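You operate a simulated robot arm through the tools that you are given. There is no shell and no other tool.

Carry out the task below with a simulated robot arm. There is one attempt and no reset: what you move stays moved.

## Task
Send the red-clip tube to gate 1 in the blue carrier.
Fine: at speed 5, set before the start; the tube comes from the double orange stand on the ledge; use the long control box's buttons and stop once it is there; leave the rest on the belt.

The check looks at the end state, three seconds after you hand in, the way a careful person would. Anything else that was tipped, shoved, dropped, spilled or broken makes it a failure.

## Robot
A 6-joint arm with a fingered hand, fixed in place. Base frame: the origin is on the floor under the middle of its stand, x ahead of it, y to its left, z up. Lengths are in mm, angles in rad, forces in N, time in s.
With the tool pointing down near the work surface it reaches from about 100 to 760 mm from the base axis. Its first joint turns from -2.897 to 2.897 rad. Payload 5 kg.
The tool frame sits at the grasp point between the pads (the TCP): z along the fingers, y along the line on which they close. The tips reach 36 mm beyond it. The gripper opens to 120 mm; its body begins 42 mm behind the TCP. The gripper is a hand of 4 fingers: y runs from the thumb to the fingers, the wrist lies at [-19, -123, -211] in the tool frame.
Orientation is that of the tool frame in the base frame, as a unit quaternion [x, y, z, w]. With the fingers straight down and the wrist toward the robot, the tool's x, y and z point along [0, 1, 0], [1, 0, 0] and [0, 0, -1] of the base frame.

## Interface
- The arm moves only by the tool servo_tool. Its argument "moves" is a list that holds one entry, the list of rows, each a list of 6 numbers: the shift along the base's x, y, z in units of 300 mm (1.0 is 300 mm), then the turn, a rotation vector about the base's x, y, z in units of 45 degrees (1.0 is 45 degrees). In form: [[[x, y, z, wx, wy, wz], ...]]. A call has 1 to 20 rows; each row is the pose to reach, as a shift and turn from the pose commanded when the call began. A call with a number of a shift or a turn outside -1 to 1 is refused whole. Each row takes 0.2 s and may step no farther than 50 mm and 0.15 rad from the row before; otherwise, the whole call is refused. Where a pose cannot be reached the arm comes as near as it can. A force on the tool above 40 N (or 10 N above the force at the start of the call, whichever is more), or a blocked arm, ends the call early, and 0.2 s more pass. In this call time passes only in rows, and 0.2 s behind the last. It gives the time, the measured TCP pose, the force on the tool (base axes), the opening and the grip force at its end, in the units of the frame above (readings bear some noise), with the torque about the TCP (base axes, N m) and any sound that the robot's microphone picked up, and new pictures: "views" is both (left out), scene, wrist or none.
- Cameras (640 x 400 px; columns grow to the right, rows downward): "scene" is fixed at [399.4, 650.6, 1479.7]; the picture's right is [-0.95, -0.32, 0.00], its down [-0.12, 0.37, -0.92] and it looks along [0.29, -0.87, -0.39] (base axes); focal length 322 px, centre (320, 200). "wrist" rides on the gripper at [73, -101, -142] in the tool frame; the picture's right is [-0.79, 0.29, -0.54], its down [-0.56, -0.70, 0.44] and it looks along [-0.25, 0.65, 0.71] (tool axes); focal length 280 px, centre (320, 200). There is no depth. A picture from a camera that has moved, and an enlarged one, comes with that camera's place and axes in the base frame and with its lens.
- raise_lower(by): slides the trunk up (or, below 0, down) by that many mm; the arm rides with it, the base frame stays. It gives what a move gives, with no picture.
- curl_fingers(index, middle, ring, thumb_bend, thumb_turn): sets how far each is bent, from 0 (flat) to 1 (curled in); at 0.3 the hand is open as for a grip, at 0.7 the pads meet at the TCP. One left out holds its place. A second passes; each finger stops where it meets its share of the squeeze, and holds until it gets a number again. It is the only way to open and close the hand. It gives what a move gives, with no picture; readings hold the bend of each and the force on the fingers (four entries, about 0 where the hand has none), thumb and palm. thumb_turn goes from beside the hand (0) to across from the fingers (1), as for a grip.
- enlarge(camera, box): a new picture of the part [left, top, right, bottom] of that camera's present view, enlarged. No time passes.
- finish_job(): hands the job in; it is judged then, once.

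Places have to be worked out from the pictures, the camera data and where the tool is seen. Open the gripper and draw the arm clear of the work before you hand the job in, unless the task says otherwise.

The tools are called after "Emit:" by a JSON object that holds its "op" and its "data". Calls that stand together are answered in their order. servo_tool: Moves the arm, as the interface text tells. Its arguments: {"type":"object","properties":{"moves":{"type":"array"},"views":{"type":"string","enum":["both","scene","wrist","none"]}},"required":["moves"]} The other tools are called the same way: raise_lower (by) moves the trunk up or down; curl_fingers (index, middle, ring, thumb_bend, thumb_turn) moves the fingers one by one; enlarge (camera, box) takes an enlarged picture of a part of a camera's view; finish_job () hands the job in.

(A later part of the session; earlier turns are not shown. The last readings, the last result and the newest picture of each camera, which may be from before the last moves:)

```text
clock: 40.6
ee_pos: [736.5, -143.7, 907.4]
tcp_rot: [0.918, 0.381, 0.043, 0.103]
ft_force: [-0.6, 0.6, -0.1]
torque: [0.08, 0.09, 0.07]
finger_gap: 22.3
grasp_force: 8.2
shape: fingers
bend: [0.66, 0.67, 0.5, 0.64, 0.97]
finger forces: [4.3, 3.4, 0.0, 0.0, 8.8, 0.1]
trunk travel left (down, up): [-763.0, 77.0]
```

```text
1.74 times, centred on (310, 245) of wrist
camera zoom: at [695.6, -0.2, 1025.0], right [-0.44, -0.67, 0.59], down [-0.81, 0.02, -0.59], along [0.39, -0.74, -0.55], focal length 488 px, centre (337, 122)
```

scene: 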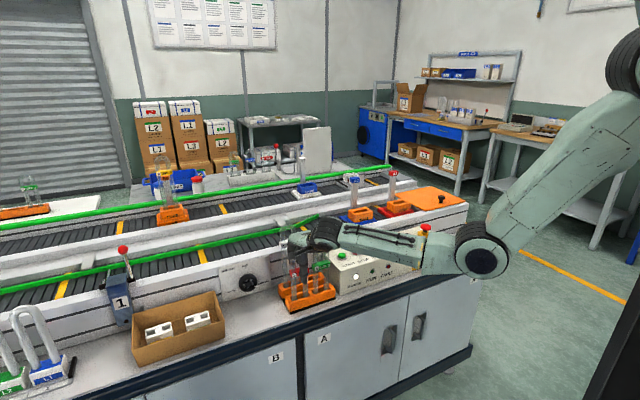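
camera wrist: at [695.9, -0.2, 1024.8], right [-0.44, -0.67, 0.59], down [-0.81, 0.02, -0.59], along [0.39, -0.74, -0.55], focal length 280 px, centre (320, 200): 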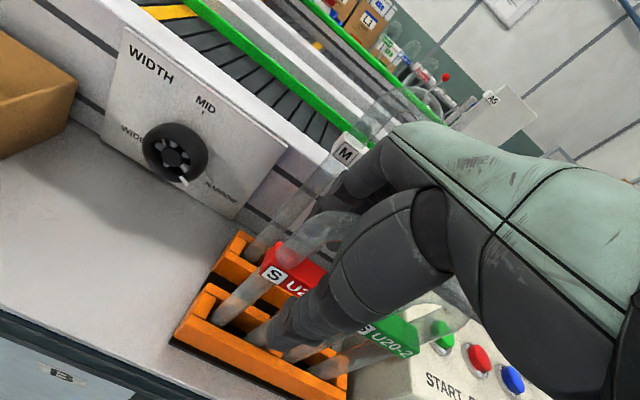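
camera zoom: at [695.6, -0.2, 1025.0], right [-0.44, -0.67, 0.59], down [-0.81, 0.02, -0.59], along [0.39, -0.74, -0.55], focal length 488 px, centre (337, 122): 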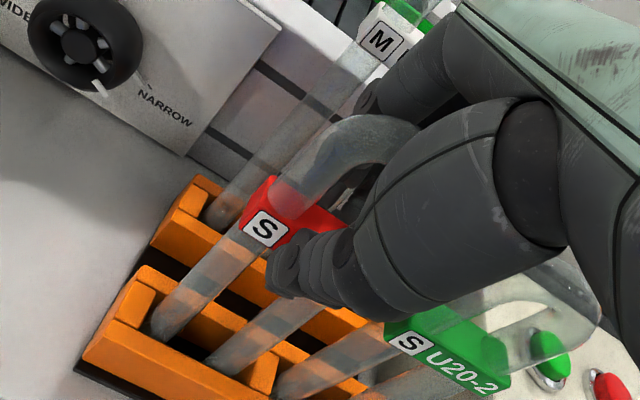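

Grip is balanced (thumb 8.8 N against index and middle about 7.7 N). I'll lift straight up slowly and verify the tube comes along freely.

Emit:
{"op": "servo_tool", "data": {"moves": [[[0, 0, 0.02, 0, 0, 0], [0, 0, 0.05, 0, 0, 0], [0, 0, 0.09, 0, 0, 0], [0, 0, 0.14, 0, 0, 0], [0, 0, 0.2, 0, 0, 0]]], "views": "both"}}

Emit:
{"op": "enlarge", "data": {"camera": "scene", "box": [265, 200, 345, 310]}}

Emit:
{"op": "enlarge", "data": {"camera": "wrist", "box": [180, 130, 400, 400]}}

```text
clock: 41.8
ee_pos: [735.7, -142.7, 966.1]
tcp_rot: [0.918, 0.382, 0.042, 0.103]
ft_force: [-0.4, 0.1, -0.7]
torque: [-0.02, 0.01, -0.04]
finger_gap: 22.2
grasp_force: 6.0
shape: fingers
bend: [0.66, 0.68, 0.5, 0.64, 0.97]
finger forces: [4.0, 2.3, 0.0, 0.0, 6.3, 0.0]
trunk travel left (down, up): [-763.0, 77.0]
camera wrist: at [694.4, 0.8, 1083.6], right [-0.44, -0.67, 0.59], down [-0.81, 0.02, -0.59], along [0.39, -0.74, -0.55], focal length 280 px, centre (320, 200)
```

scene: 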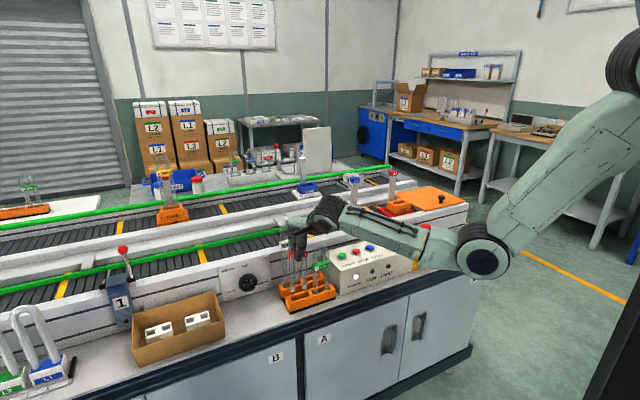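
wrist: 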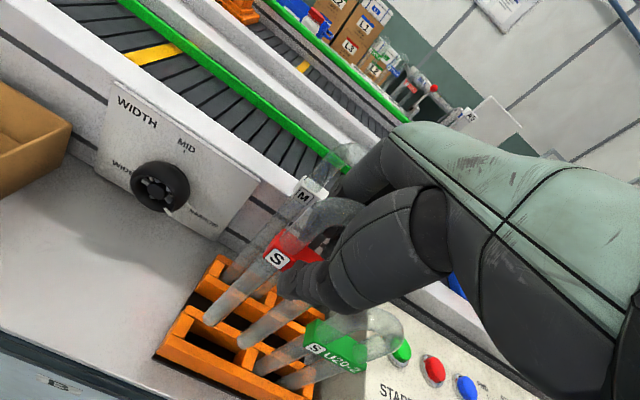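

```text
3.64 times, centred on (305, 255) of scene
camera zoom: at [399.4, 650.6, 1479.7], right [-0.95, -0.32, 0.0], down [-0.12, 0.37, -0.92], along [0.29, -0.87, -0.39], focal length 1173 px, centre (374, 0)
```

zoom: 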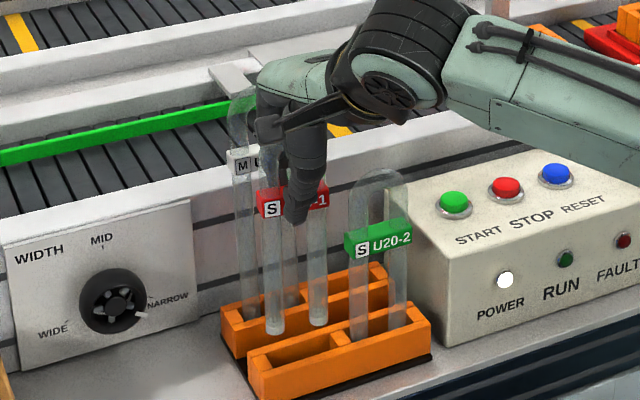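

```text
1.48 times, centred on (290, 265) of wrist
camera zoom: at [694.4, 0.8, 1083.6], right [-0.44, -0.67, 0.59], down [-0.81, 0.02, -0.59], along [0.39, -0.74, -0.55], focal length 415 px, centre (364, 104)
```

zoom: 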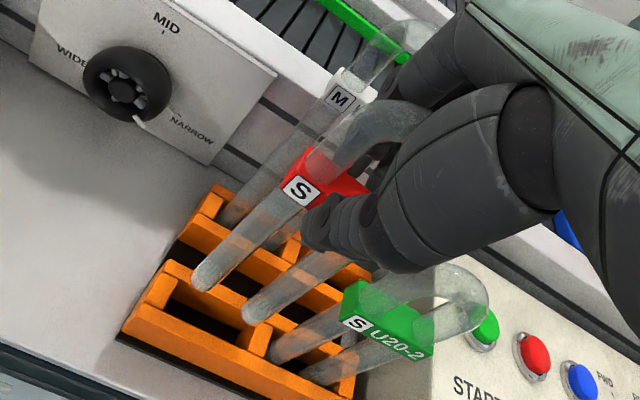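

The tube lifted cleanly with almost no force. I'll zoom in to check how vertical it hangs in the grip before carrying it.

Emit:
{"op": "enlarge", "data": {"camera": "wrist", "box": [220, 190, 320, 370]}}

Emit:
{"op": "enlarge", "data": {"camera": "scene", "box": [275, 240, 325, 300]}}

Emit:
{"op": "enlarge", "data": {"camera": "wrist", "box": [230, 180, 340, 270]}}

```text
2.22 times, centred on (270, 280) of wrist
camera zoom: at [694.4, 0.8, 1083.6], right [-0.44, -0.67, 0.59], down [-0.81, 0.02, -0.59], along [0.39, -0.74, -0.55], focal length 623 px, centre (431, 22)
```

zoom: 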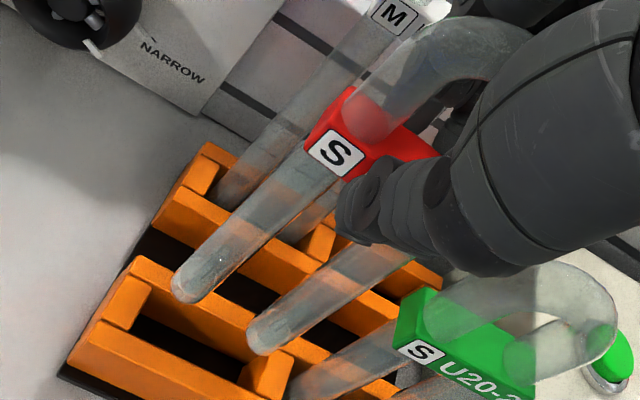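

```text
6.67 times, centred on (300, 270) of scene
camera zoom: at [399.4, 650.6, 1479.7], right [-0.95, -0.32, 0.0], down [-0.12, 0.37, -0.92], along [0.29, -0.87, -0.39], focal length 2150 px, centre (453, -267)
```

zoom: 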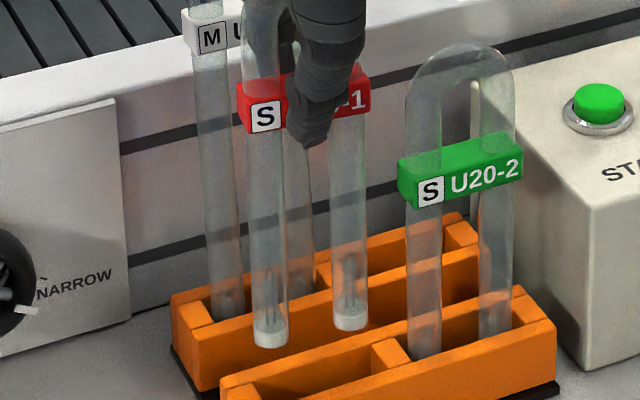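

```text
4.44 times, centred on (285, 225) of wrist
camera zoom: at [694.4, 0.8, 1083.6], right [-0.44, -0.67, 0.59], down [-0.81, 0.02, -0.59], along [0.39, -0.74, -0.55], focal length 1246 px, centre (476, 89)
```

zoom: 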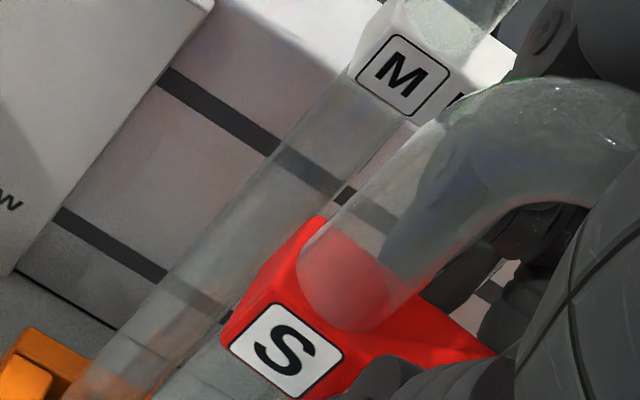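

The tube hangs nearly upright, with a slight 3–4° lean of its top away from the robot that I'll correct by tilting the hand. I'll lift to TCP z≈1136 so its bottom clears the green tube, then slide along the stand toward the carrier side.

Emit:
{"op": "servo_tool", "data": {"moves": [[[0, 0, 0.11, 0, 0, 0], [0, 0, 0.22, 0, 0, 0], [0, 0, 0.33, 0, 0, 0], [0, 0, 0.44, 0, 0, 0], [0, 0, 0.567, -0.03, -0.03, 0], [0, 0, 0.567, -0.055, -0.055, 0], [-0.08, -0.08, 0.567, -0.055, -0.055, 0], [-0.16, -0.16, 0.567, -0.055, -0.055, 0], [-0.236, -0.236, 0.567, -0.055, -0.055, 0]]], "views": "both"}}

Emit:
{"op": "enlarge", "data": {"camera": "scene", "box": [270, 170, 400, 300]}}

```text
clock: 43.8
ee_pos: [663.7, -215.5, 1137.2]
tcp_rot: [0.914, 0.38, 0.055, 0.131]
ft_force: [0.2, -0.6, -0.6]
torque: [0.02, -0.05, 0.05]
finger_gap: 22.2
grasp_force: 6.7
shape: fingers
bend: [0.66, 0.68, 0.5, 0.64, 0.97]
finger forces: [4.0, 2.2, 0.0, 0.0, 6.4, 0.0]
trunk travel left (down, up): [-763.0, 77.0]
camera wrist: at [618.5, -67.4, 1246.1], right [-0.47, -0.65, 0.6], down [-0.78, -0.01, -0.62], along [0.41, -0.76, -0.5], focal length 280 px, centre (320, 200)
```

scene: 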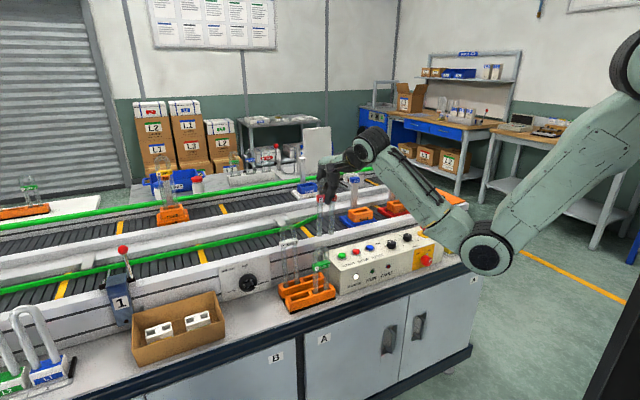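
wrist: 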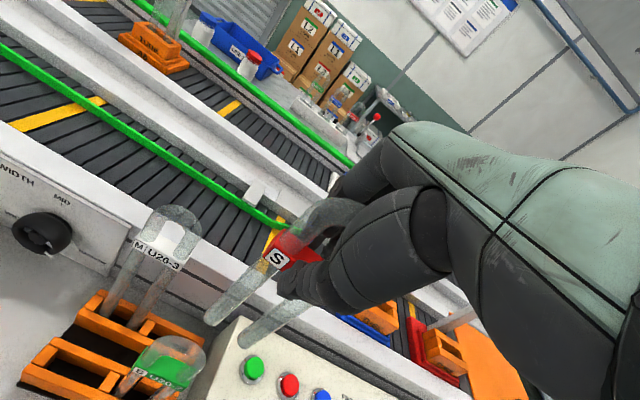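

```text
3.08 times, centred on (335, 235) of scene
camera zoom: at [399.4, 650.6, 1479.7], right [-0.95, -0.32, 0.0], down [-0.12, 0.37, -0.92], along [0.29, -0.87, -0.39], focal length 992 px, centre (274, 92)
```

zoom: 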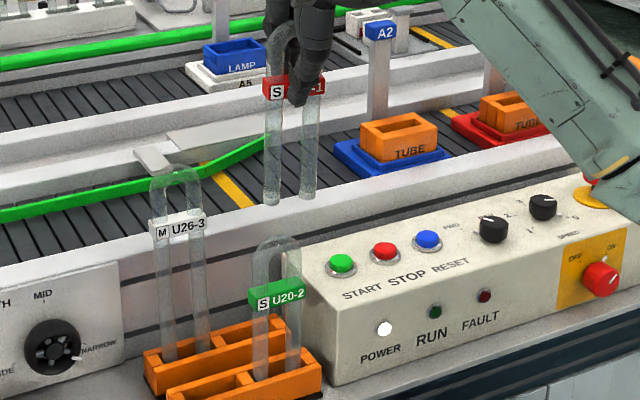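

The tube is above everything around it. I'll carry it across to a point just short of the blue carrier (n≈790, m≈62), keeping z 1137.

Emit:
{"op": "servo_tool", "data": {"moves": [[[-0.026, -0.125, 0, 0, 0, 0], [-0.051, -0.25, 0, 0, 0, 0], [-0.077, -0.374, 0, 0, 0, 0], [-0.103, -0.499, 0, 0, 0, 0], [-0.128, -0.623, 0, 0, 0, 0], [-0.154, -0.748, 0, 0, 0, 0], [-0.179, -0.872, 0, 0, 0, 0], [-0.205, -0.997, 0, 0, 0, 0]]], "views": "both"}}

Emit:
{"op": "enlarge", "data": {"camera": "scene", "box": [320, 130, 420, 240]}}

Emit:
{"op": "enlarge", "data": {"camera": "wrist", "box": [160, 150, 400, 400]}}

```text
clock: 45.6
ee_pos: [602.4, -514.6, 1134.7]
tcp_rot: [0.914, 0.38, 0.055, 0.13]
ft_force: [0.0, -0.6, -0.5]
torque: [0.01, -0.01, 0.0]
finger_gap: 22.0
grasp_force: 6.3
shape: fingers
bend: [0.66, 0.68, 0.5, 0.64, 0.97]
finger forces: [4.0, 2.3, 0.1, 0.0, 6.3, 0.0]
trunk travel left (down, up): [-763.0, 77.0]
camera wrist: at [556.8, -367.2, 1244.3], right [-0.47, -0.65, 0.6], down [-0.78, -0.01, -0.62], along [0.41, -0.76, -0.5], focal length 280 px, centre (320, 200)
```

scene: 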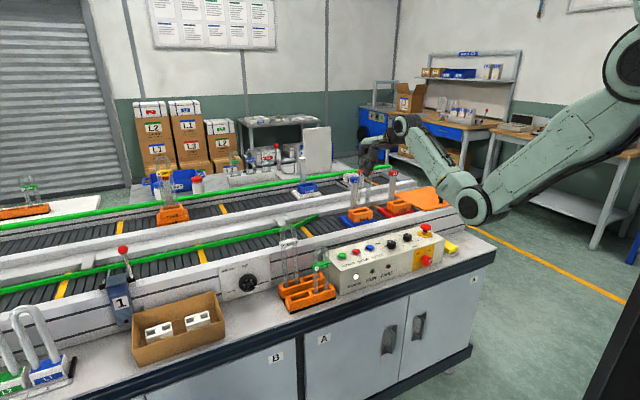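
wrist: 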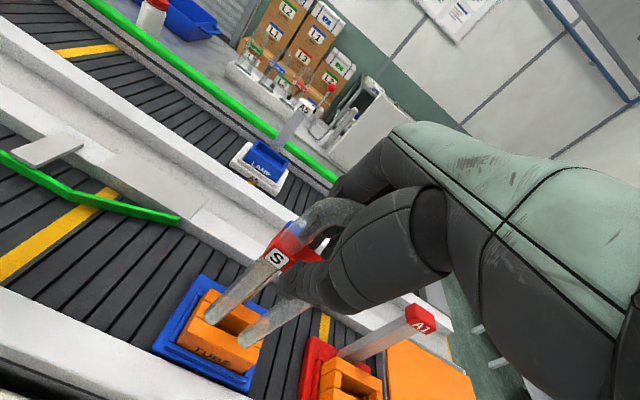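

```text
3.64 times, centred on (370, 185) of scene
camera zoom: at [399.4, 650.6, 1479.7], right [-0.95, -0.32, 0.0], down [-0.12, 0.37, -0.92], along [0.29, -0.87, -0.39], focal length 1173 px, centre (138, 254)
```

zoom: 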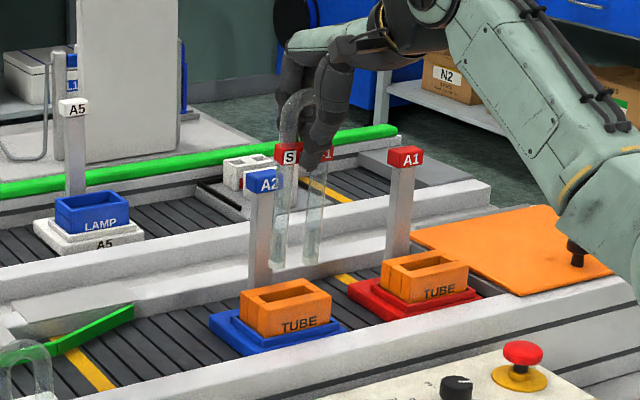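

```text
1.60 times, centred on (280, 275) of wrist
camera zoom: at [556.8, -367.2, 1244.3], right [-0.47, -0.65, 0.6], down [-0.78, -0.01, -0.62], along [0.41, -0.76, -0.5], focal length 449 px, centre (384, 80)
```

zoom: 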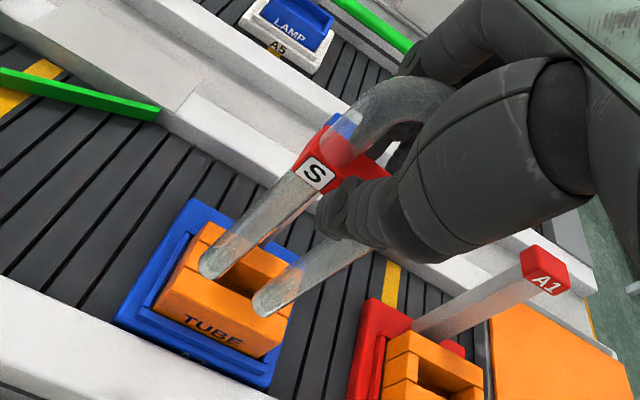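

The tube hangs just in front of the blue holder. I'll zoom in tightly from both cameras to measure the leg ends relative to the slot and to see the A2 post behind it.

Emit:
{"op": "enlarge", "data": {"camera": "wrist", "box": [180, 250, 300, 400]}}

Emit:
{"op": "enlarge", "data": {"camera": "scene", "box": [345, 160, 395, 225]}}

Emit:
{"op": "enlarge", "data": {"camera": "wrist", "box": [240, 180, 360, 290]}}

```text
2.67 times, centred on (240, 325) of wrist
camera zoom: at [556.8, -367.2, 1244.3], right [-0.47, -0.65, 0.6], down [-0.78, -0.01, -0.62], along [0.41, -0.76, -0.5], focal length 748 px, centre (533, -133)
```

zoom: 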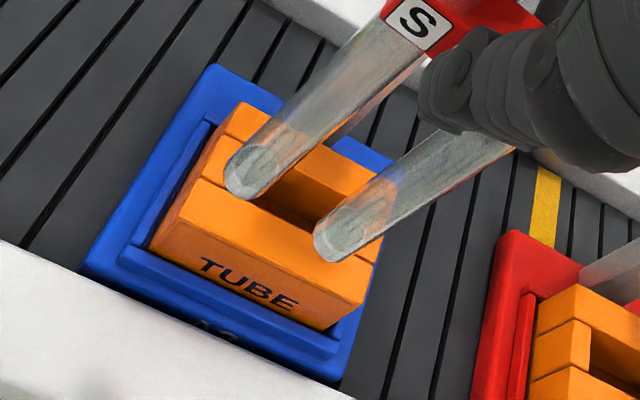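

```text
6.15 times, centred on (370, 192) of scene
camera zoom: at [399.4, 650.6, 1479.7], right [-0.95, -0.32, 0.0], down [-0.12, 0.37, -0.92], along [0.29, -0.87, -0.39], focal length 1985 px, centre (12, 246)
```

zoom: 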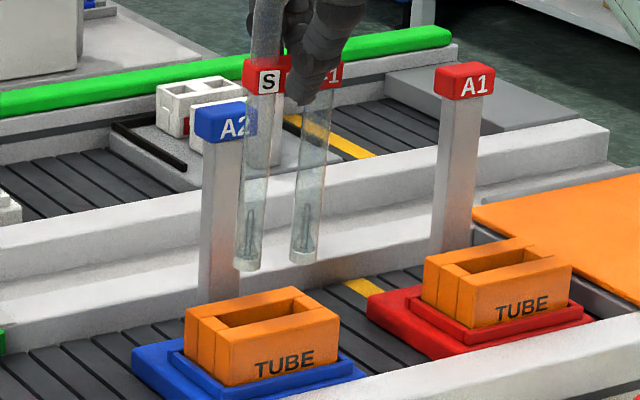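

```text
3.64 times, centred on (300, 235) of wrist
camera zoom: at [556.8, -367.2, 1244.3], right [-0.47, -0.65, 0.6], down [-0.78, -0.01, -0.62], along [0.41, -0.76, -0.5], focal length 1020 px, centre (393, 73)
```

zoom: 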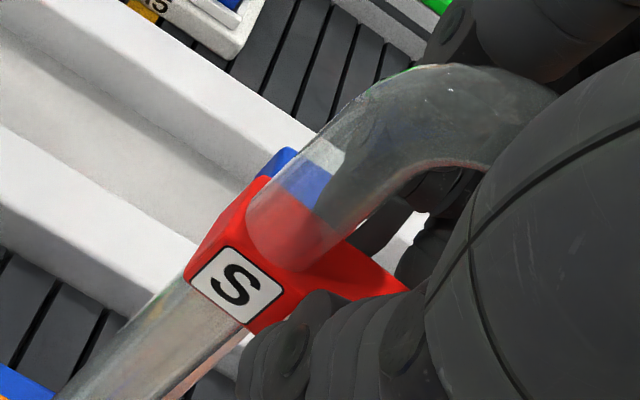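

Triangulating with both cameras: leg ends at (805.5, 86.4) and (799.5, 45.2), bottom z≈970, pitch about 0 but the tube is yawed about 8° in the grip; the A2 flag's near face is at n≈876. I'll rotate the hand +8.3° to square the tube and move it above the slot at the same height.

Emit:
{"op": "servo_tool", "data": {"moves": [[[0.012, -0.04, 0, 0, 0, 0.06], [0.024, -0.08, 0, 0, 0, 0.12], [0.036, -0.119, 0, 0, 0, 0.184]]], "views": "both"}}

Emit:
{"op": "enlarge", "data": {"camera": "wrist", "box": [180, 250, 320, 400]}}

Emit:
{"op": "enlarge", "data": {"camera": "scene", "box": [345, 165, 390, 225]}}

Emit:
{"op": "enlarge", "data": {"camera": "wrist", "box": [240, 180, 360, 290]}}

```text
clock: 46.4
ee_pos: [614.1, -550.4, 1136.5]
tcp_rot: [0.884, 0.445, 0.064, 0.126]
ft_force: [-1.1, -0.3, -0.9]
torque: [0.01, -0.03, 0.0]
finger_gap: 21.7
grasp_force: 5.8
shape: fingers
bend: [0.66, 0.68, 0.5, 0.64, 0.97]
finger forces: [3.9, 2.2, 0.0, 0.0, 6.2, 0.1]
trunk travel left (down, up): [-763.0, 77.0]
camera wrist: at [547.0, -410.0, 1245.7], right [-0.37, -0.71, 0.6], down [-0.77, -0.12, -0.62], along [0.51, -0.69, -0.5], focal length 280 px, centre (320, 200)
```

scene: 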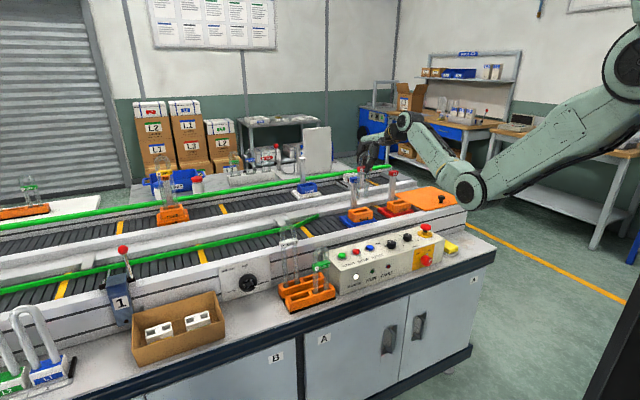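
wrist: 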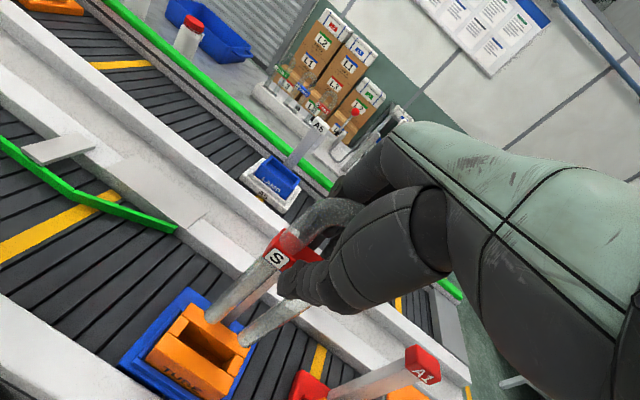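

```text
2.67 times, centred on (250, 325) of wrist
camera zoom: at [547.0, -410.0, 1245.7], right [-0.37, -0.71, 0.6], down [-0.77, -0.12, -0.62], along [0.51, -0.69, -0.5], focal length 748 px, centre (507, -133)
```

zoom: 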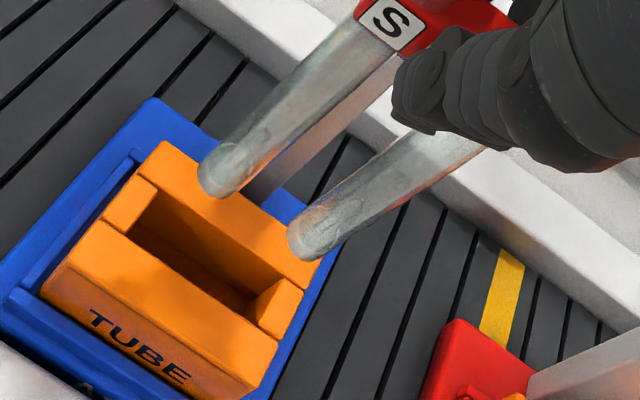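

```text
6.67 times, centred on (368, 195) of scene
camera zoom: at [399.4, 650.6, 1479.7], right [-0.95, -0.32, 0.0], down [-0.12, 0.37, -0.92], along [0.29, -0.87, -0.39], focal length 2150 px, centre (3, 233)
```

zoom: 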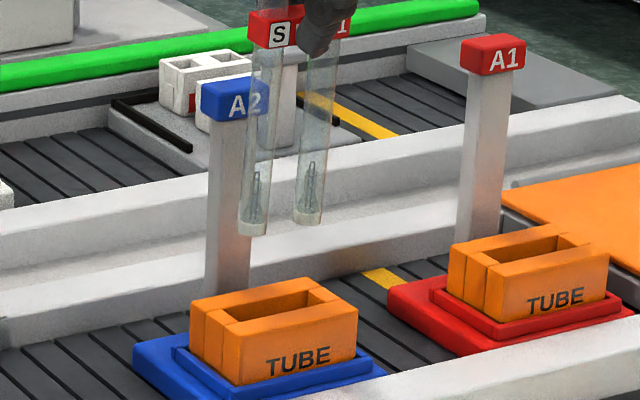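

```text
3.64 times, centred on (300, 235) of wrist
camera zoom: at [547.0, -410.0, 1245.7], right [-0.37, -0.71, 0.6], down [-0.77, -0.12, -0.62], along [0.51, -0.69, -0.5], focal length 1020 px, centre (393, 73)
```

zoom: 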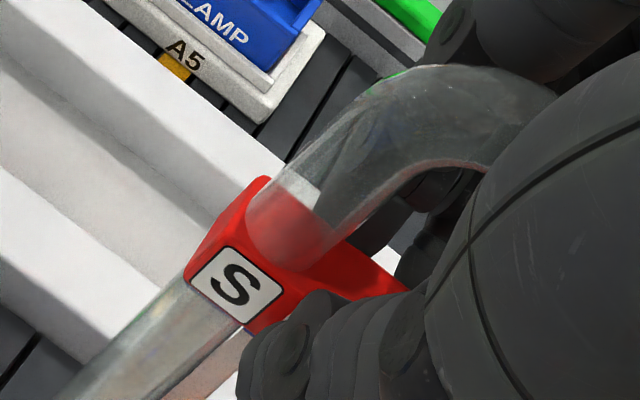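

Leg ends now measure (832, 72) and (833, 30), square to the slot, whose centre I get at (835.3, 51). I'll shift 2.7 mm outward and lower the tube until its bottom is about 10 mm above the holder, then re-check.

Emit:
{"op": "servo_tool", "data": {"moves": [[[0.003, -0.004, -0.05, 0, 0, 0], [0.006, -0.007, -0.1, 0, 0, 0], [0.006, -0.007, -0.148, 0, 0, 0]]], "views": "both"}}

Emit:
{"op": "enlarge", "data": {"camera": "wrist", "box": [180, 250, 320, 400]}}

Emit:
{"op": "enlarge", "data": {"camera": "scene", "box": [345, 175, 385, 225]}}

```text
clock: 47.2
ee_pos: [615.3, -553.3, 1091.3]
tcp_rot: [0.885, 0.444, 0.063, 0.127]
ft_force: [-0.5, 0.2, -0.8]
torque: [-0.01, -0.01, -0.02]
finger_gap: 22.0
grasp_force: 5.6
shape: fingers
bend: [0.66, 0.68, 0.5, 0.64, 0.97]
finger forces: [4.0, 2.2, 0.0, 0.0, 6.2, 0.0]
trunk travel left (down, up): [-763.0, 77.0]
camera wrist: at [549.1, -412.2, 1200.6], right [-0.37, -0.71, 0.6], down [-0.77, -0.12, -0.62], along [0.51, -0.7, -0.5], focal length 280 px, centre (320, 200)
```

scene: 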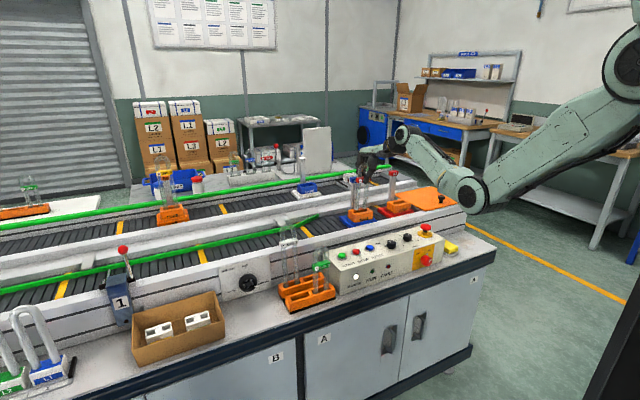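
wrist: 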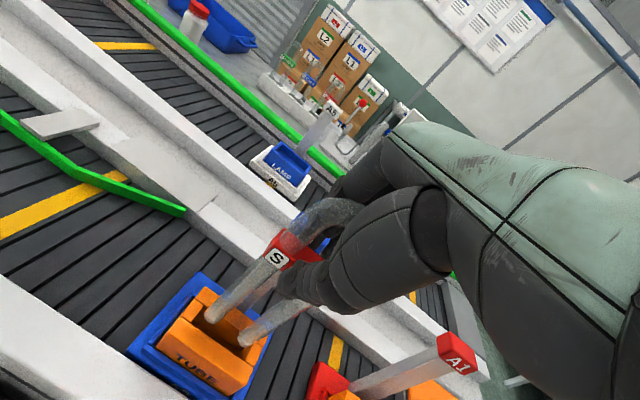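

```text
2.67 times, centred on (250, 325) of wrist
camera zoom: at [549.1, -412.2, 1200.6], right [-0.37, -0.71, 0.6], down [-0.77, -0.12, -0.62], along [0.51, -0.7, -0.5], focal length 748 px, centre (507, -133)
```

zoom: 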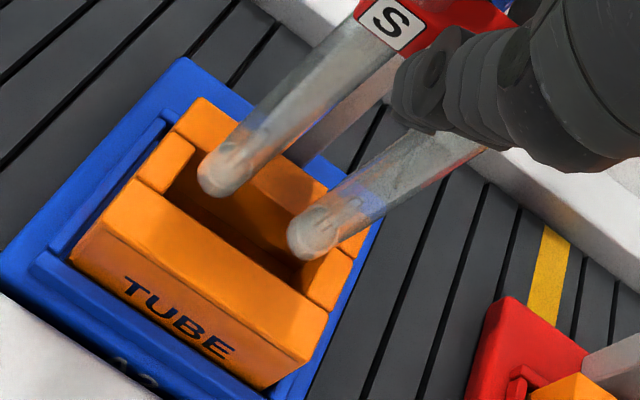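

```text
8.00 times, centred on (365, 200) of scene
camera zoom: at [399.4, 650.6, 1479.7], right [-0.95, -0.32, 0.0], down [-0.12, 0.37, -0.92], along [0.29, -0.87, -0.39], focal length 2580 px, centre (-40, 200)
```

zoom: 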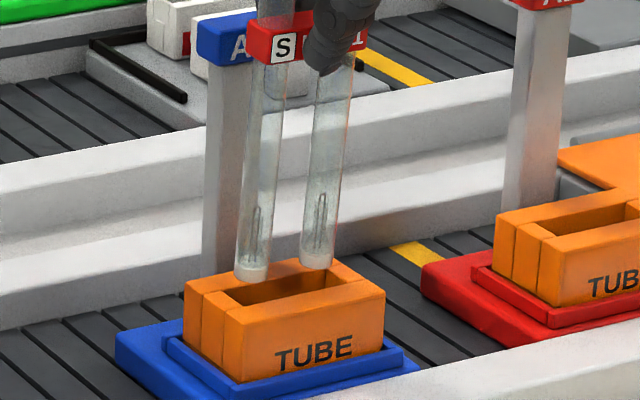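

Both legs appear within a millimetre or two of the slot. I'll zoom in further for a precise check before inserting.

Emit:
{"op": "enlarge", "data": {"camera": "scene", "box": [355, 198, 381, 220]}}

Emit:
{"op": "enlarge", "data": {"camera": "wrist", "box": [195, 285, 275, 345]}}

```text
16.00 times, centred on (368, 209) of scene
camera zoom: at [399.4, 650.6, 1479.7], right [-0.95, -0.32, 0.0], down [-0.12, 0.37, -0.92], along [0.29, -0.87, -0.39], focal length 5161 px, centre (-448, 56)
```

zoom: 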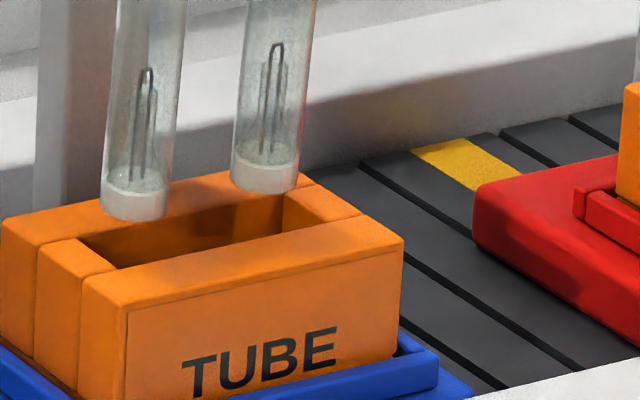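

```text
6.67 times, centred on (235, 315) of wrist
camera zoom: at [549.1, -412.2, 1200.6], right [-0.37, -0.71, 0.6], down [-0.77, -0.12, -0.62], along [0.51, -0.7, -0.5], focal length 1869 px, centre (887, -567)
```

zoom: 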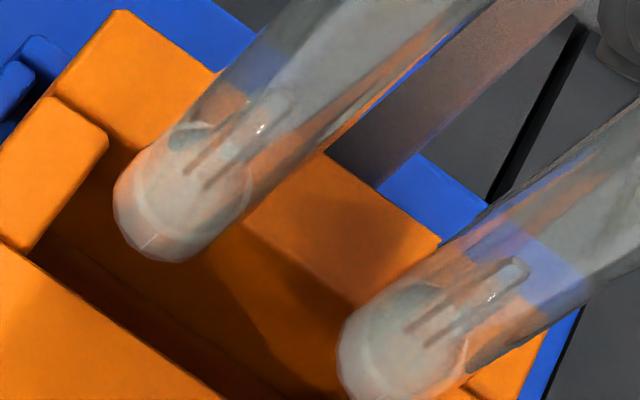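

Leg ends and slot centre agree to about 1 mm in both views. I'll lower gently by 15 mm so the ends just enter the slot, and check force.

Emit:
{"op": "servo_tool", "data": {"moves": [[[0, 0, -0.0167, 0, 0, 0], [0, 0, -0.033, 0, 0, 0], [0, 0, -0.05, 0, 0, 0]]], "views": "none"}}

Emit:
{"op": "enlarge", "data": {"camera": "scene", "box": [352, 190, 384, 220]}}

Emit:
{"op": "enlarge", "data": {"camera": "wrist", "box": [190, 270, 290, 345]}}

```text
clock: 48.0
ee_pos: [616.6, -552.3, 1077.0]
tcp_rot: [0.885, 0.445, 0.064, 0.126]
ft_force: [0.3, -0.1, -0.7]
torque: [0.02, 0.02, -0.03]
finger_gap: 21.8
grasp_force: 5.8
shape: fingers
bend: [0.66, 0.68, 0.5, 0.64, 0.97]
finger forces: [4.1, 2.2, 0.0, 0.0, 6.3, 0.0]
trunk travel left (down, up): [-763.0, 77.0]
```

```text
13.33 times, centred on (368, 205) of scene
camera zoom: at [399.4, 650.6, 1479.7], right [-0.95, -0.32, 0.0], down [-0.12, 0.37, -0.92], along [0.29, -0.87, -0.39], focal length 4301 px, centre (-320, 133)
```

zoom: 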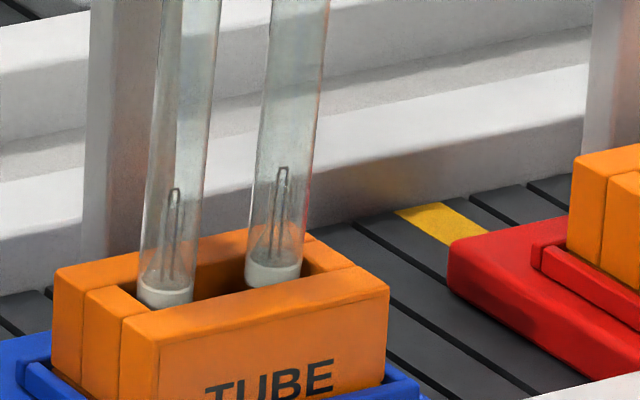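

```text
5.33 times, centred on (240, 308) of wrist
camera zoom: at [548.8, -412.3, 1186.1], right [-0.37, -0.71, 0.6], down [-0.77, -0.12, -0.62], along [0.51, -0.69, -0.5], focal length 1495 px, centre (747, -373)
```

zoom: 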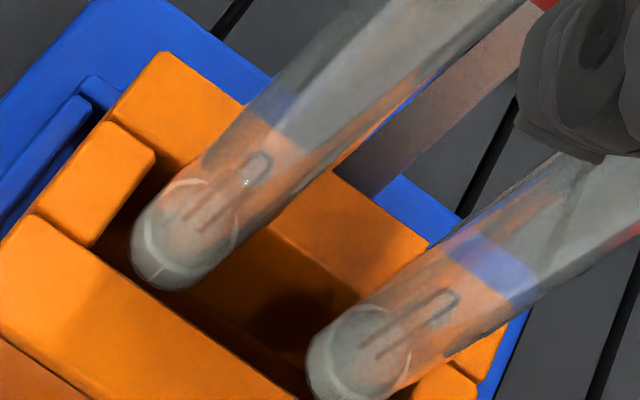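

The ends are entering the slot with no force. I'll continue down in small steps, watching for contact.

Emit:
{"op": "servo_tool", "data": {"moves": [[[0, 0, -0.0133, 0, 0, 0], [0, 0, -0.0267, 0, 0, 0], [0, 0, -0.04, 0, 0, 0]]], "views": "none"}}

Emit:
{"op": "enlarge", "data": {"camera": "scene", "box": [352, 180, 392, 220]}}

```text
clock: 48.8
ee_pos: [616.1, -551.5, 1066.0]
tcp_rot: [0.884, 0.445, 0.064, 0.126]
ft_force: [-0.1, 0.8, -1.1]
torque: [0.01, 0.03, 0.01]
finger_gap: 21.8
grasp_force: 6.4
shape: fingers
bend: [0.66, 0.68, 0.5, 0.64, 0.97]
finger forces: [4.1, 2.2, 0.0, 0.0, 6.3, 0.0]
trunk travel left (down, up): [-763.0, 77.0]
```

```text
10.00 times, centred on (372, 200) of scene
camera zoom: at [399.4, 650.6, 1479.7], right [-0.95, -0.32, 0.0], down [-0.12, 0.37, -0.92], along [0.29, -0.87, -0.39], focal length 3226 px, centre (-200, 200)
```

zoom: 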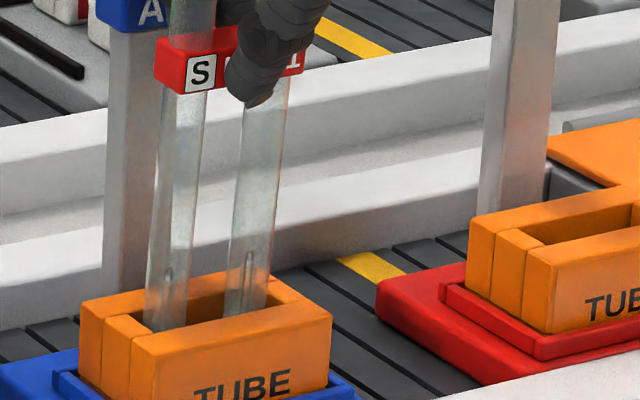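

It slides in freely with about 16 mm engaged. I'll continue down another 12 mm.

Emit:
{"op": "servo_tool", "data": {"moves": [[[0, 0, -0.0133, 0, 0, 0], [0, 0, -0.0267, 0, 0, 0], [0, 0, -0.04, 0, 0, 0]]], "views": "none"}}

Emit:
{"op": "enlarge", "data": {"camera": "scene", "box": [345, 160, 395, 220]}}

Emit:
{"op": "enlarge", "data": {"camera": "wrist", "box": [190, 170, 370, 340]}}

```text
clock: 49.6
ee_pos: [616.4, -551.6, 1052.7]
tcp_rot: [0.884, 0.445, 0.064, 0.127]
ft_force: [0.8, -0.9, -0.8]
torque: [0.01, -0.01, 0.0]
finger_gap: 21.7
grasp_force: 6.4
shape: fingers
bend: [0.66, 0.68, 0.5, 0.64, 0.97]
finger forces: [4.0, 2.1, 0.0, 0.1, 6.4, 0.1]
trunk travel left (down, up): [-763.0, 77.0]
```

```text
6.67 times, centred on (370, 190) of scene
camera zoom: at [399.4, 650.6, 1479.7], right [-0.95, -0.32, 0.0], down [-0.12, 0.37, -0.92], along [0.29, -0.87, -0.39], focal length 2150 px, centre (-13, 267)
```

zoom: 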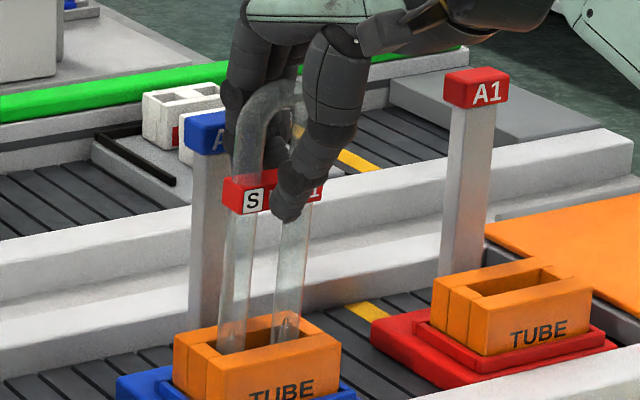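

```text
2.35 times, centred on (280, 255) of wrist
camera zoom: at [548.9, -411.6, 1162.6], right [-0.37, -0.71, 0.6], down [-0.77, -0.12, -0.62], along [0.51, -0.7, -0.5], focal length 660 px, centre (414, 71)
```

zoom: 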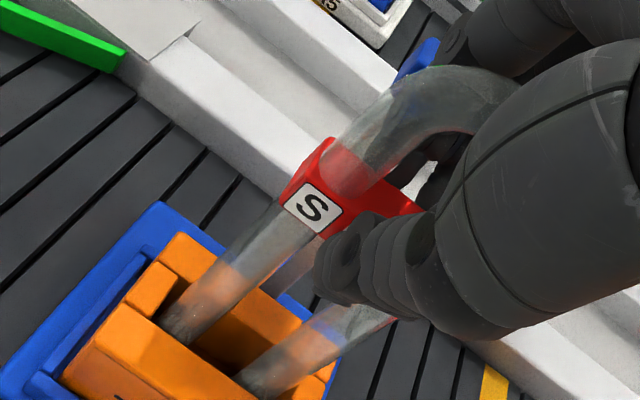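

Still no contact force. I'll keep lowering in 3 mm steps until the bottom seats.

Emit:
{"op": "servo_tool", "data": {"moves": [[[0, 0, -0.01, 0, 0, 0], [0, 0, -0.02, 0, 0, 0], [0, 0, -0.03, 0, 0, 0]]], "views": "none"}}

```text
clock: 50.4
ee_pos: [617.5, -551.5, 1048.4]
tcp_rot: [0.884, 0.445, 0.065, 0.13]
ft_force: [1.6, 1.3, 10.7]
torque: [-0.01, -0.13, 0.05]
finger_gap: 21.2
grasp_force: 8.6
shape: fingers
bend: [0.66, 0.68, 0.5, 0.65, 0.96]
finger forces: [5.3, 3.2, 0.0, 0.1, 8.0, 0.0]
trunk travel left (down, up): [-763.0, 77.0]
```

Contact at TCP z≈1048 with about 11 N upward, consistent with the tube bottom seating some 34 mm deep. I'll check pictures to make sure it's the floor and not the flag.

Emit:
{"op": "enlarge", "data": {"camera": "scene", "box": [345, 160, 395, 220]}}

Emit:
{"op": "enlarge", "data": {"camera": "wrist", "box": [190, 170, 370, 340]}}

Emit:
{"op": "enlarge", "data": {"camera": "scene", "box": [350, 155, 380, 185]}}

```text
6.67 times, centred on (370, 190) of scene
camera zoom: at [399.4, 650.6, 1479.7], right [-0.95, -0.32, 0.0], down [-0.12, 0.37, -0.92], along [0.29, -0.87, -0.39], focal length 2150 px, centre (-13, 267)
```

zoom: 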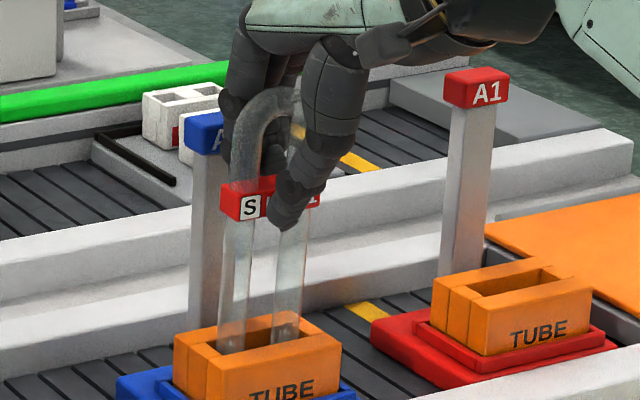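

```text
2.35 times, centred on (280, 255) of wrist
camera zoom: at [548.9, -410.6, 1156.4], right [-0.37, -0.71, 0.6], down [-0.77, -0.12, -0.62], along [0.52, -0.7, -0.5], focal length 660 px, centre (414, 71)
```

zoom: 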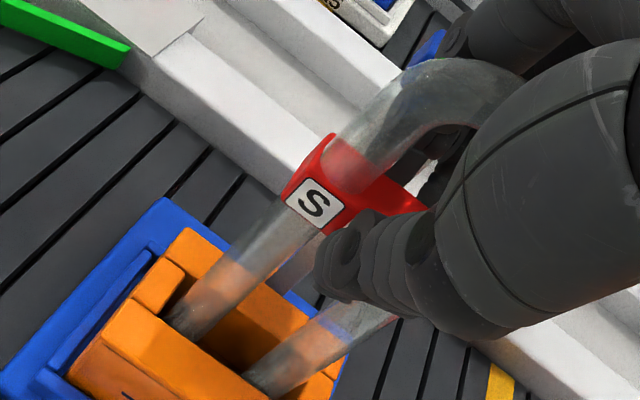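

```text
13.33 times, centred on (365, 170) of scene
camera zoom: at [399.4, 650.6, 1479.7], right [-0.95, -0.32, 0.0], down [-0.12, 0.37, -0.92], along [0.29, -0.87, -0.39], focal length 4301 px, centre (-280, 600)
```

zoom: 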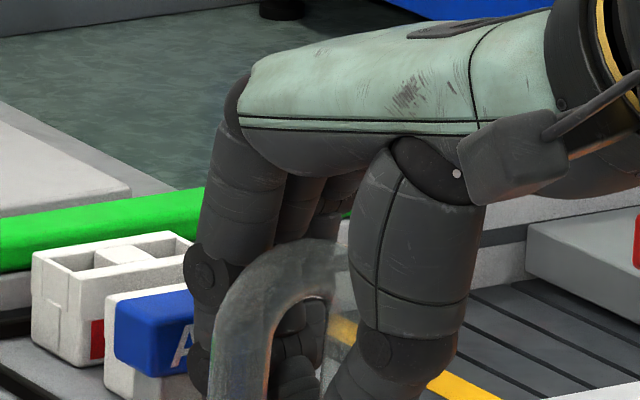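

The finger passes in front of the flag without touching (side forces ~1–2 N), and the tube stands in the slot. I'll ease up 4 mm to remove the load, then open the thumb wide and the fingers slightly.

Emit:
{"op": "servo_tool", "data": {"moves": [[[0, 0, 0.007, 0, 0, 0], [0, 0, 0.013, 0, 0, 0]]], "views": "none"}}

Emit:
{"op": "curl_fingers", "data": {"thumb_bend": 0.55, "index": 0.63, "middle": 0.63}}

Emit:
{"op": "enlarge", "data": {"camera": "scene", "box": [345, 160, 395, 220]}}

Emit:
{"op": "enlarge", "data": {"camera": "wrist", "box": [190, 170, 370, 340]}}

```text
clock: 51.0
ee_pos: [616.2, -551.8, 1049.2]
tcp_rot: [0.884, 0.445, 0.063, 0.127]
ft_force: [1.6, 0.9, 6.8]
torque: [0.01, -0.05, 0.04]
finger_gap: 21.3
grasp_force: 7.7
shape: fingers
bend: [0.66, 0.68, 0.5, 0.65, 0.96]
finger forces: [5.1, 3.1, 0.1, 0.0, 7.7, 0.1]
trunk travel left (down, up): [-763.0, 77.0]
```

```text
clock: 52.0
ee_pos: [615.2, -553.1, 1048.4]
tcp_rot: [0.884, 0.445, 0.064, 0.127]
ft_force: [0.5, 0.2, -0.7]
torque: [-0.02, -0.05, 0.02]
finger_gap: 36.9
grasp_force: 0.1
shape: fingers
bend: [0.63, 0.63, 0.5, 0.55, 0.97]
finger forces: [0.0, 0.0, 0.1, 0.1, 0.0, 0.1]
trunk travel left (down, up): [-763.0, 77.0]
```

```text
6.67 times, centred on (370, 190) of scene
camera zoom: at [399.4, 650.6, 1479.7], right [-0.95, -0.32, 0.0], down [-0.12, 0.37, -0.92], along [0.29, -0.87, -0.39], focal length 2150 px, centre (-13, 267)
```

zoom: 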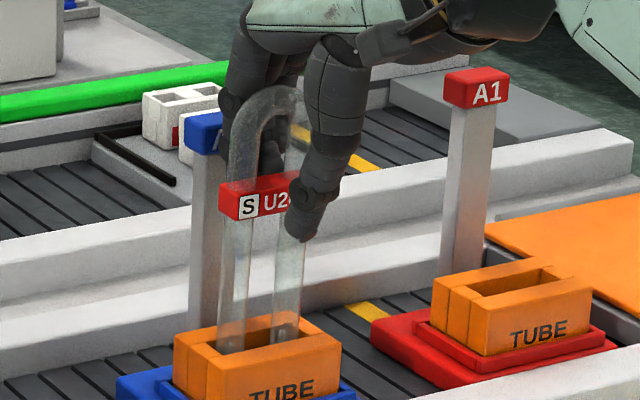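

```text
2.35 times, centred on (280, 255) of wrist
camera zoom: at [548.8, -411.4, 1157.2], right [-0.37, -0.71, 0.6], down [-0.77, -0.12, -0.62], along [0.51, -0.69, -0.5], focal length 660 px, centre (414, 71)
```

zoom: 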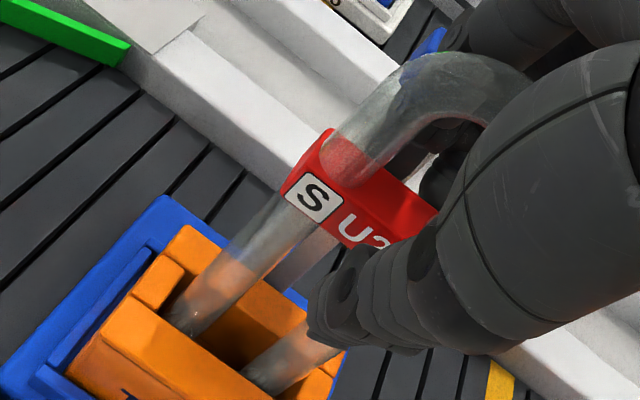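

Released: all finger forces read zero and the tube stands on its own. I'll open the thumb more and withdraw straight up.

Emit:
{"op": "curl_fingers", "data": {"thumb_bend": 0.4}}

Emit:
{"op": "servo_tool", "data": {"moves": [[[0, 0, 0.03, 0, 0, 0], [0, 0, 0.06, 0, 0, 0], [0, 0, 0.1, 0, 0, 0], [0, 0, 0.15, 0, 0, 0], [0, 0, 0.22, 0, 0, 0], [0, 0, 0.3, 0, 0, 0], [0, 0, 0.38, 0, 0, 0]]], "views": "both"}}

Emit:
{"op": "enlarge", "data": {"camera": "scene", "box": [340, 140, 410, 225]}}

```text
clock: 53.0
ee_pos: [617.1, -552.6, 1047.6]
tcp_rot: [0.884, 0.445, 0.064, 0.127]
ft_force: [-0.7, -0.4, -0.2]
torque: [-0.01, -0.02, 0.02]
finger_gap: 59.2
grasp_force: 0.1
shape: fingers
bend: [0.63, 0.63, 0.5, 0.4, 0.97]
finger forces: [0.0, 0.1, 0.1, 0.0, 0.1, 0.0]
trunk travel left (down, up): [-763.0, 77.0]
```

```text
clock: 54.6
ee_pos: [616.6, -552.9, 1162.9]
tcp_rot: [0.885, 0.445, 0.064, 0.125]
ft_force: [-0.4, -0.4, 0.6]
torque: [-0.02, -0.03, 0.0]
finger_gap: 59.3
grasp_force: 0.1
shape: fingers
bend: [0.63, 0.63, 0.5, 0.4, 0.97]
finger forces: [0.1, 0.0, 0.0, 0.1, 0.0, 0.0]
trunk travel left (down, up): [-763.0, 77.0]
camera wrist: at [549.0, -412.3, 1272.2], right [-0.37, -0.71, 0.6], down [-0.77, -0.12, -0.62], along [0.51, -0.69, -0.5], focal length 280 px, centre (320, 200)
```

scene: 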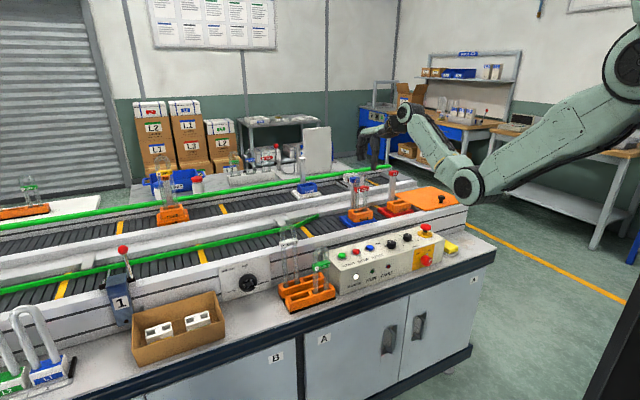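
wrist: 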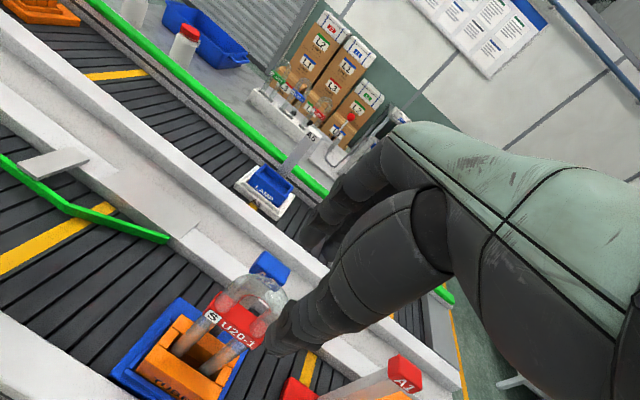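

```text
4.71 times, centred on (375, 182) of scene
camera zoom: at [399.4, 650.6, 1479.7], right [-0.95, -0.32, 0.0], down [-0.12, 0.37, -0.92], along [0.29, -0.87, -0.39], focal length 1518 px, centre (61, 282)
```

zoom: 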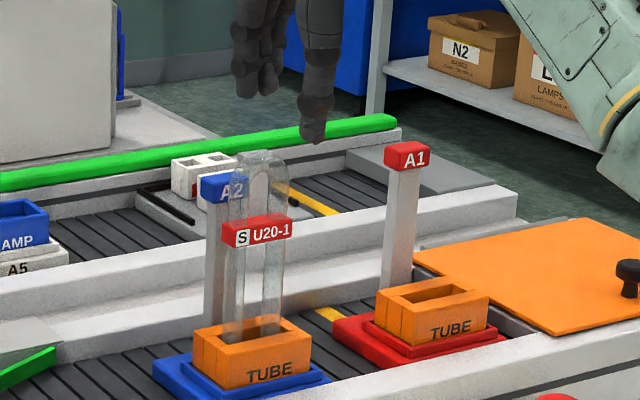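

The tube stands upright in the blue carrier. Before starting the belt I'll measure the guide-rail gap against the carrier's width, to be sure NARROW lets it pass.

Emit:
{"op": "enlarge", "data": {"camera": "wrist", "box": [0, 120, 200, 290]}}

Emit:
{"op": "enlarge", "data": {"camera": "wrist", "box": [90, 270, 290, 400]}}

Emit:
{"op": "enlarge", "data": {"camera": "scene", "box": [230, 195, 340, 265]}}

Emit:
{"op": "enlarge", "data": {"camera": "scene", "box": [50, 235, 240, 325]}}

Emit:
{"op": "enlarge", "data": {"camera": "scene", "box": [335, 190, 415, 240]}}

```text
2.35 times, centred on (100, 205) of wrist
camera zoom: at [549.0, -412.3, 1272.2], right [-0.37, -0.71, 0.6], down [-0.77, -0.12, -0.62], along [0.51, -0.69, -0.5], focal length 660 px, centre (838, 188)
```

zoom: 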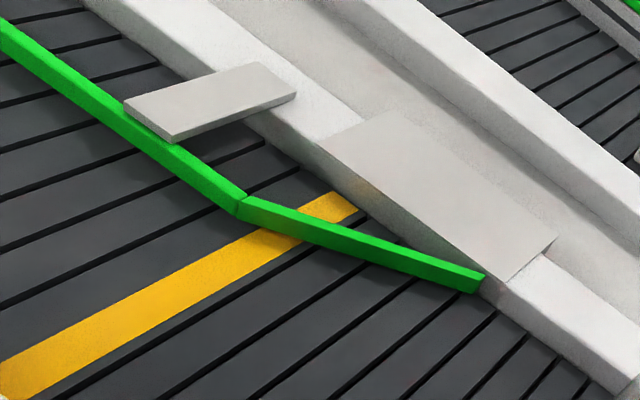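

```text
3.08 times, centred on (190, 335) of wrist
camera zoom: at [549.0, -412.3, 1272.2], right [-0.37, -0.71, 0.6], down [-0.77, -0.12, -0.62], along [0.51, -0.69, -0.5], focal length 863 px, centre (720, -215)
```

zoom: 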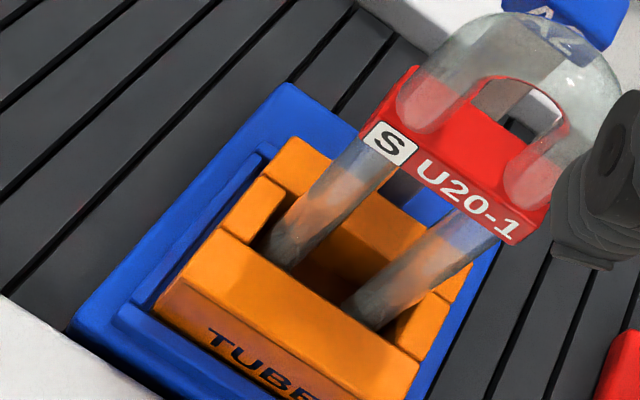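

```text
5.71 times, centred on (285, 230) of scene
camera zoom: at [399.4, 650.6, 1479.7], right [-0.95, -0.32, 0.0], down [-0.12, 0.37, -0.92], along [0.29, -0.87, -0.39], focal length 1843 px, centre (520, 29)
```

zoom: 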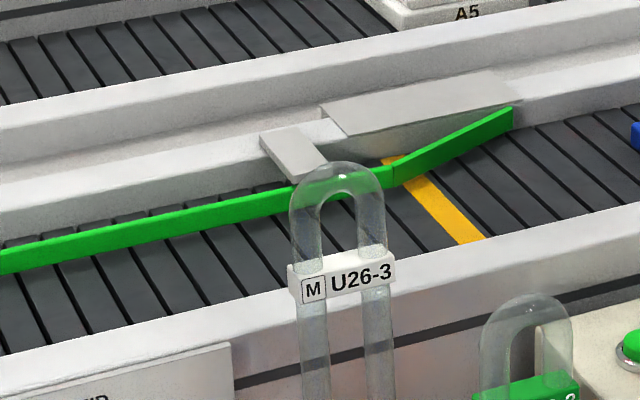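

```text
3.37 times, centred on (145, 280) of scene
camera zoom: at [399.4, 650.6, 1479.7], right [-0.95, -0.32, 0.0], down [-0.12, 0.37, -0.92], along [0.29, -0.87, -0.39], focal length 1086 px, centre (910, -70)
```

zoom: 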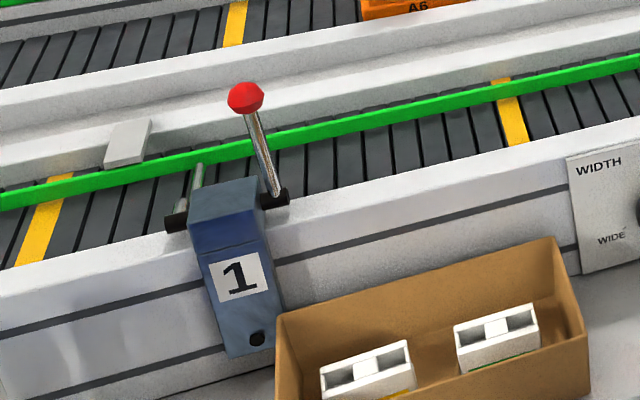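

```text
8.00 times, centred on (375, 215) of scene
camera zoom: at [399.4, 650.6, 1479.7], right [-0.95, -0.32, 0.0], down [-0.12, 0.37, -0.92], along [0.29, -0.87, -0.39], focal length 2580 px, centre (-120, 80)
```

zoom: 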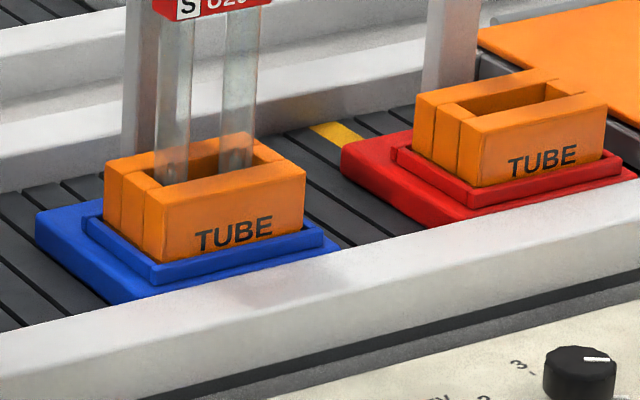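

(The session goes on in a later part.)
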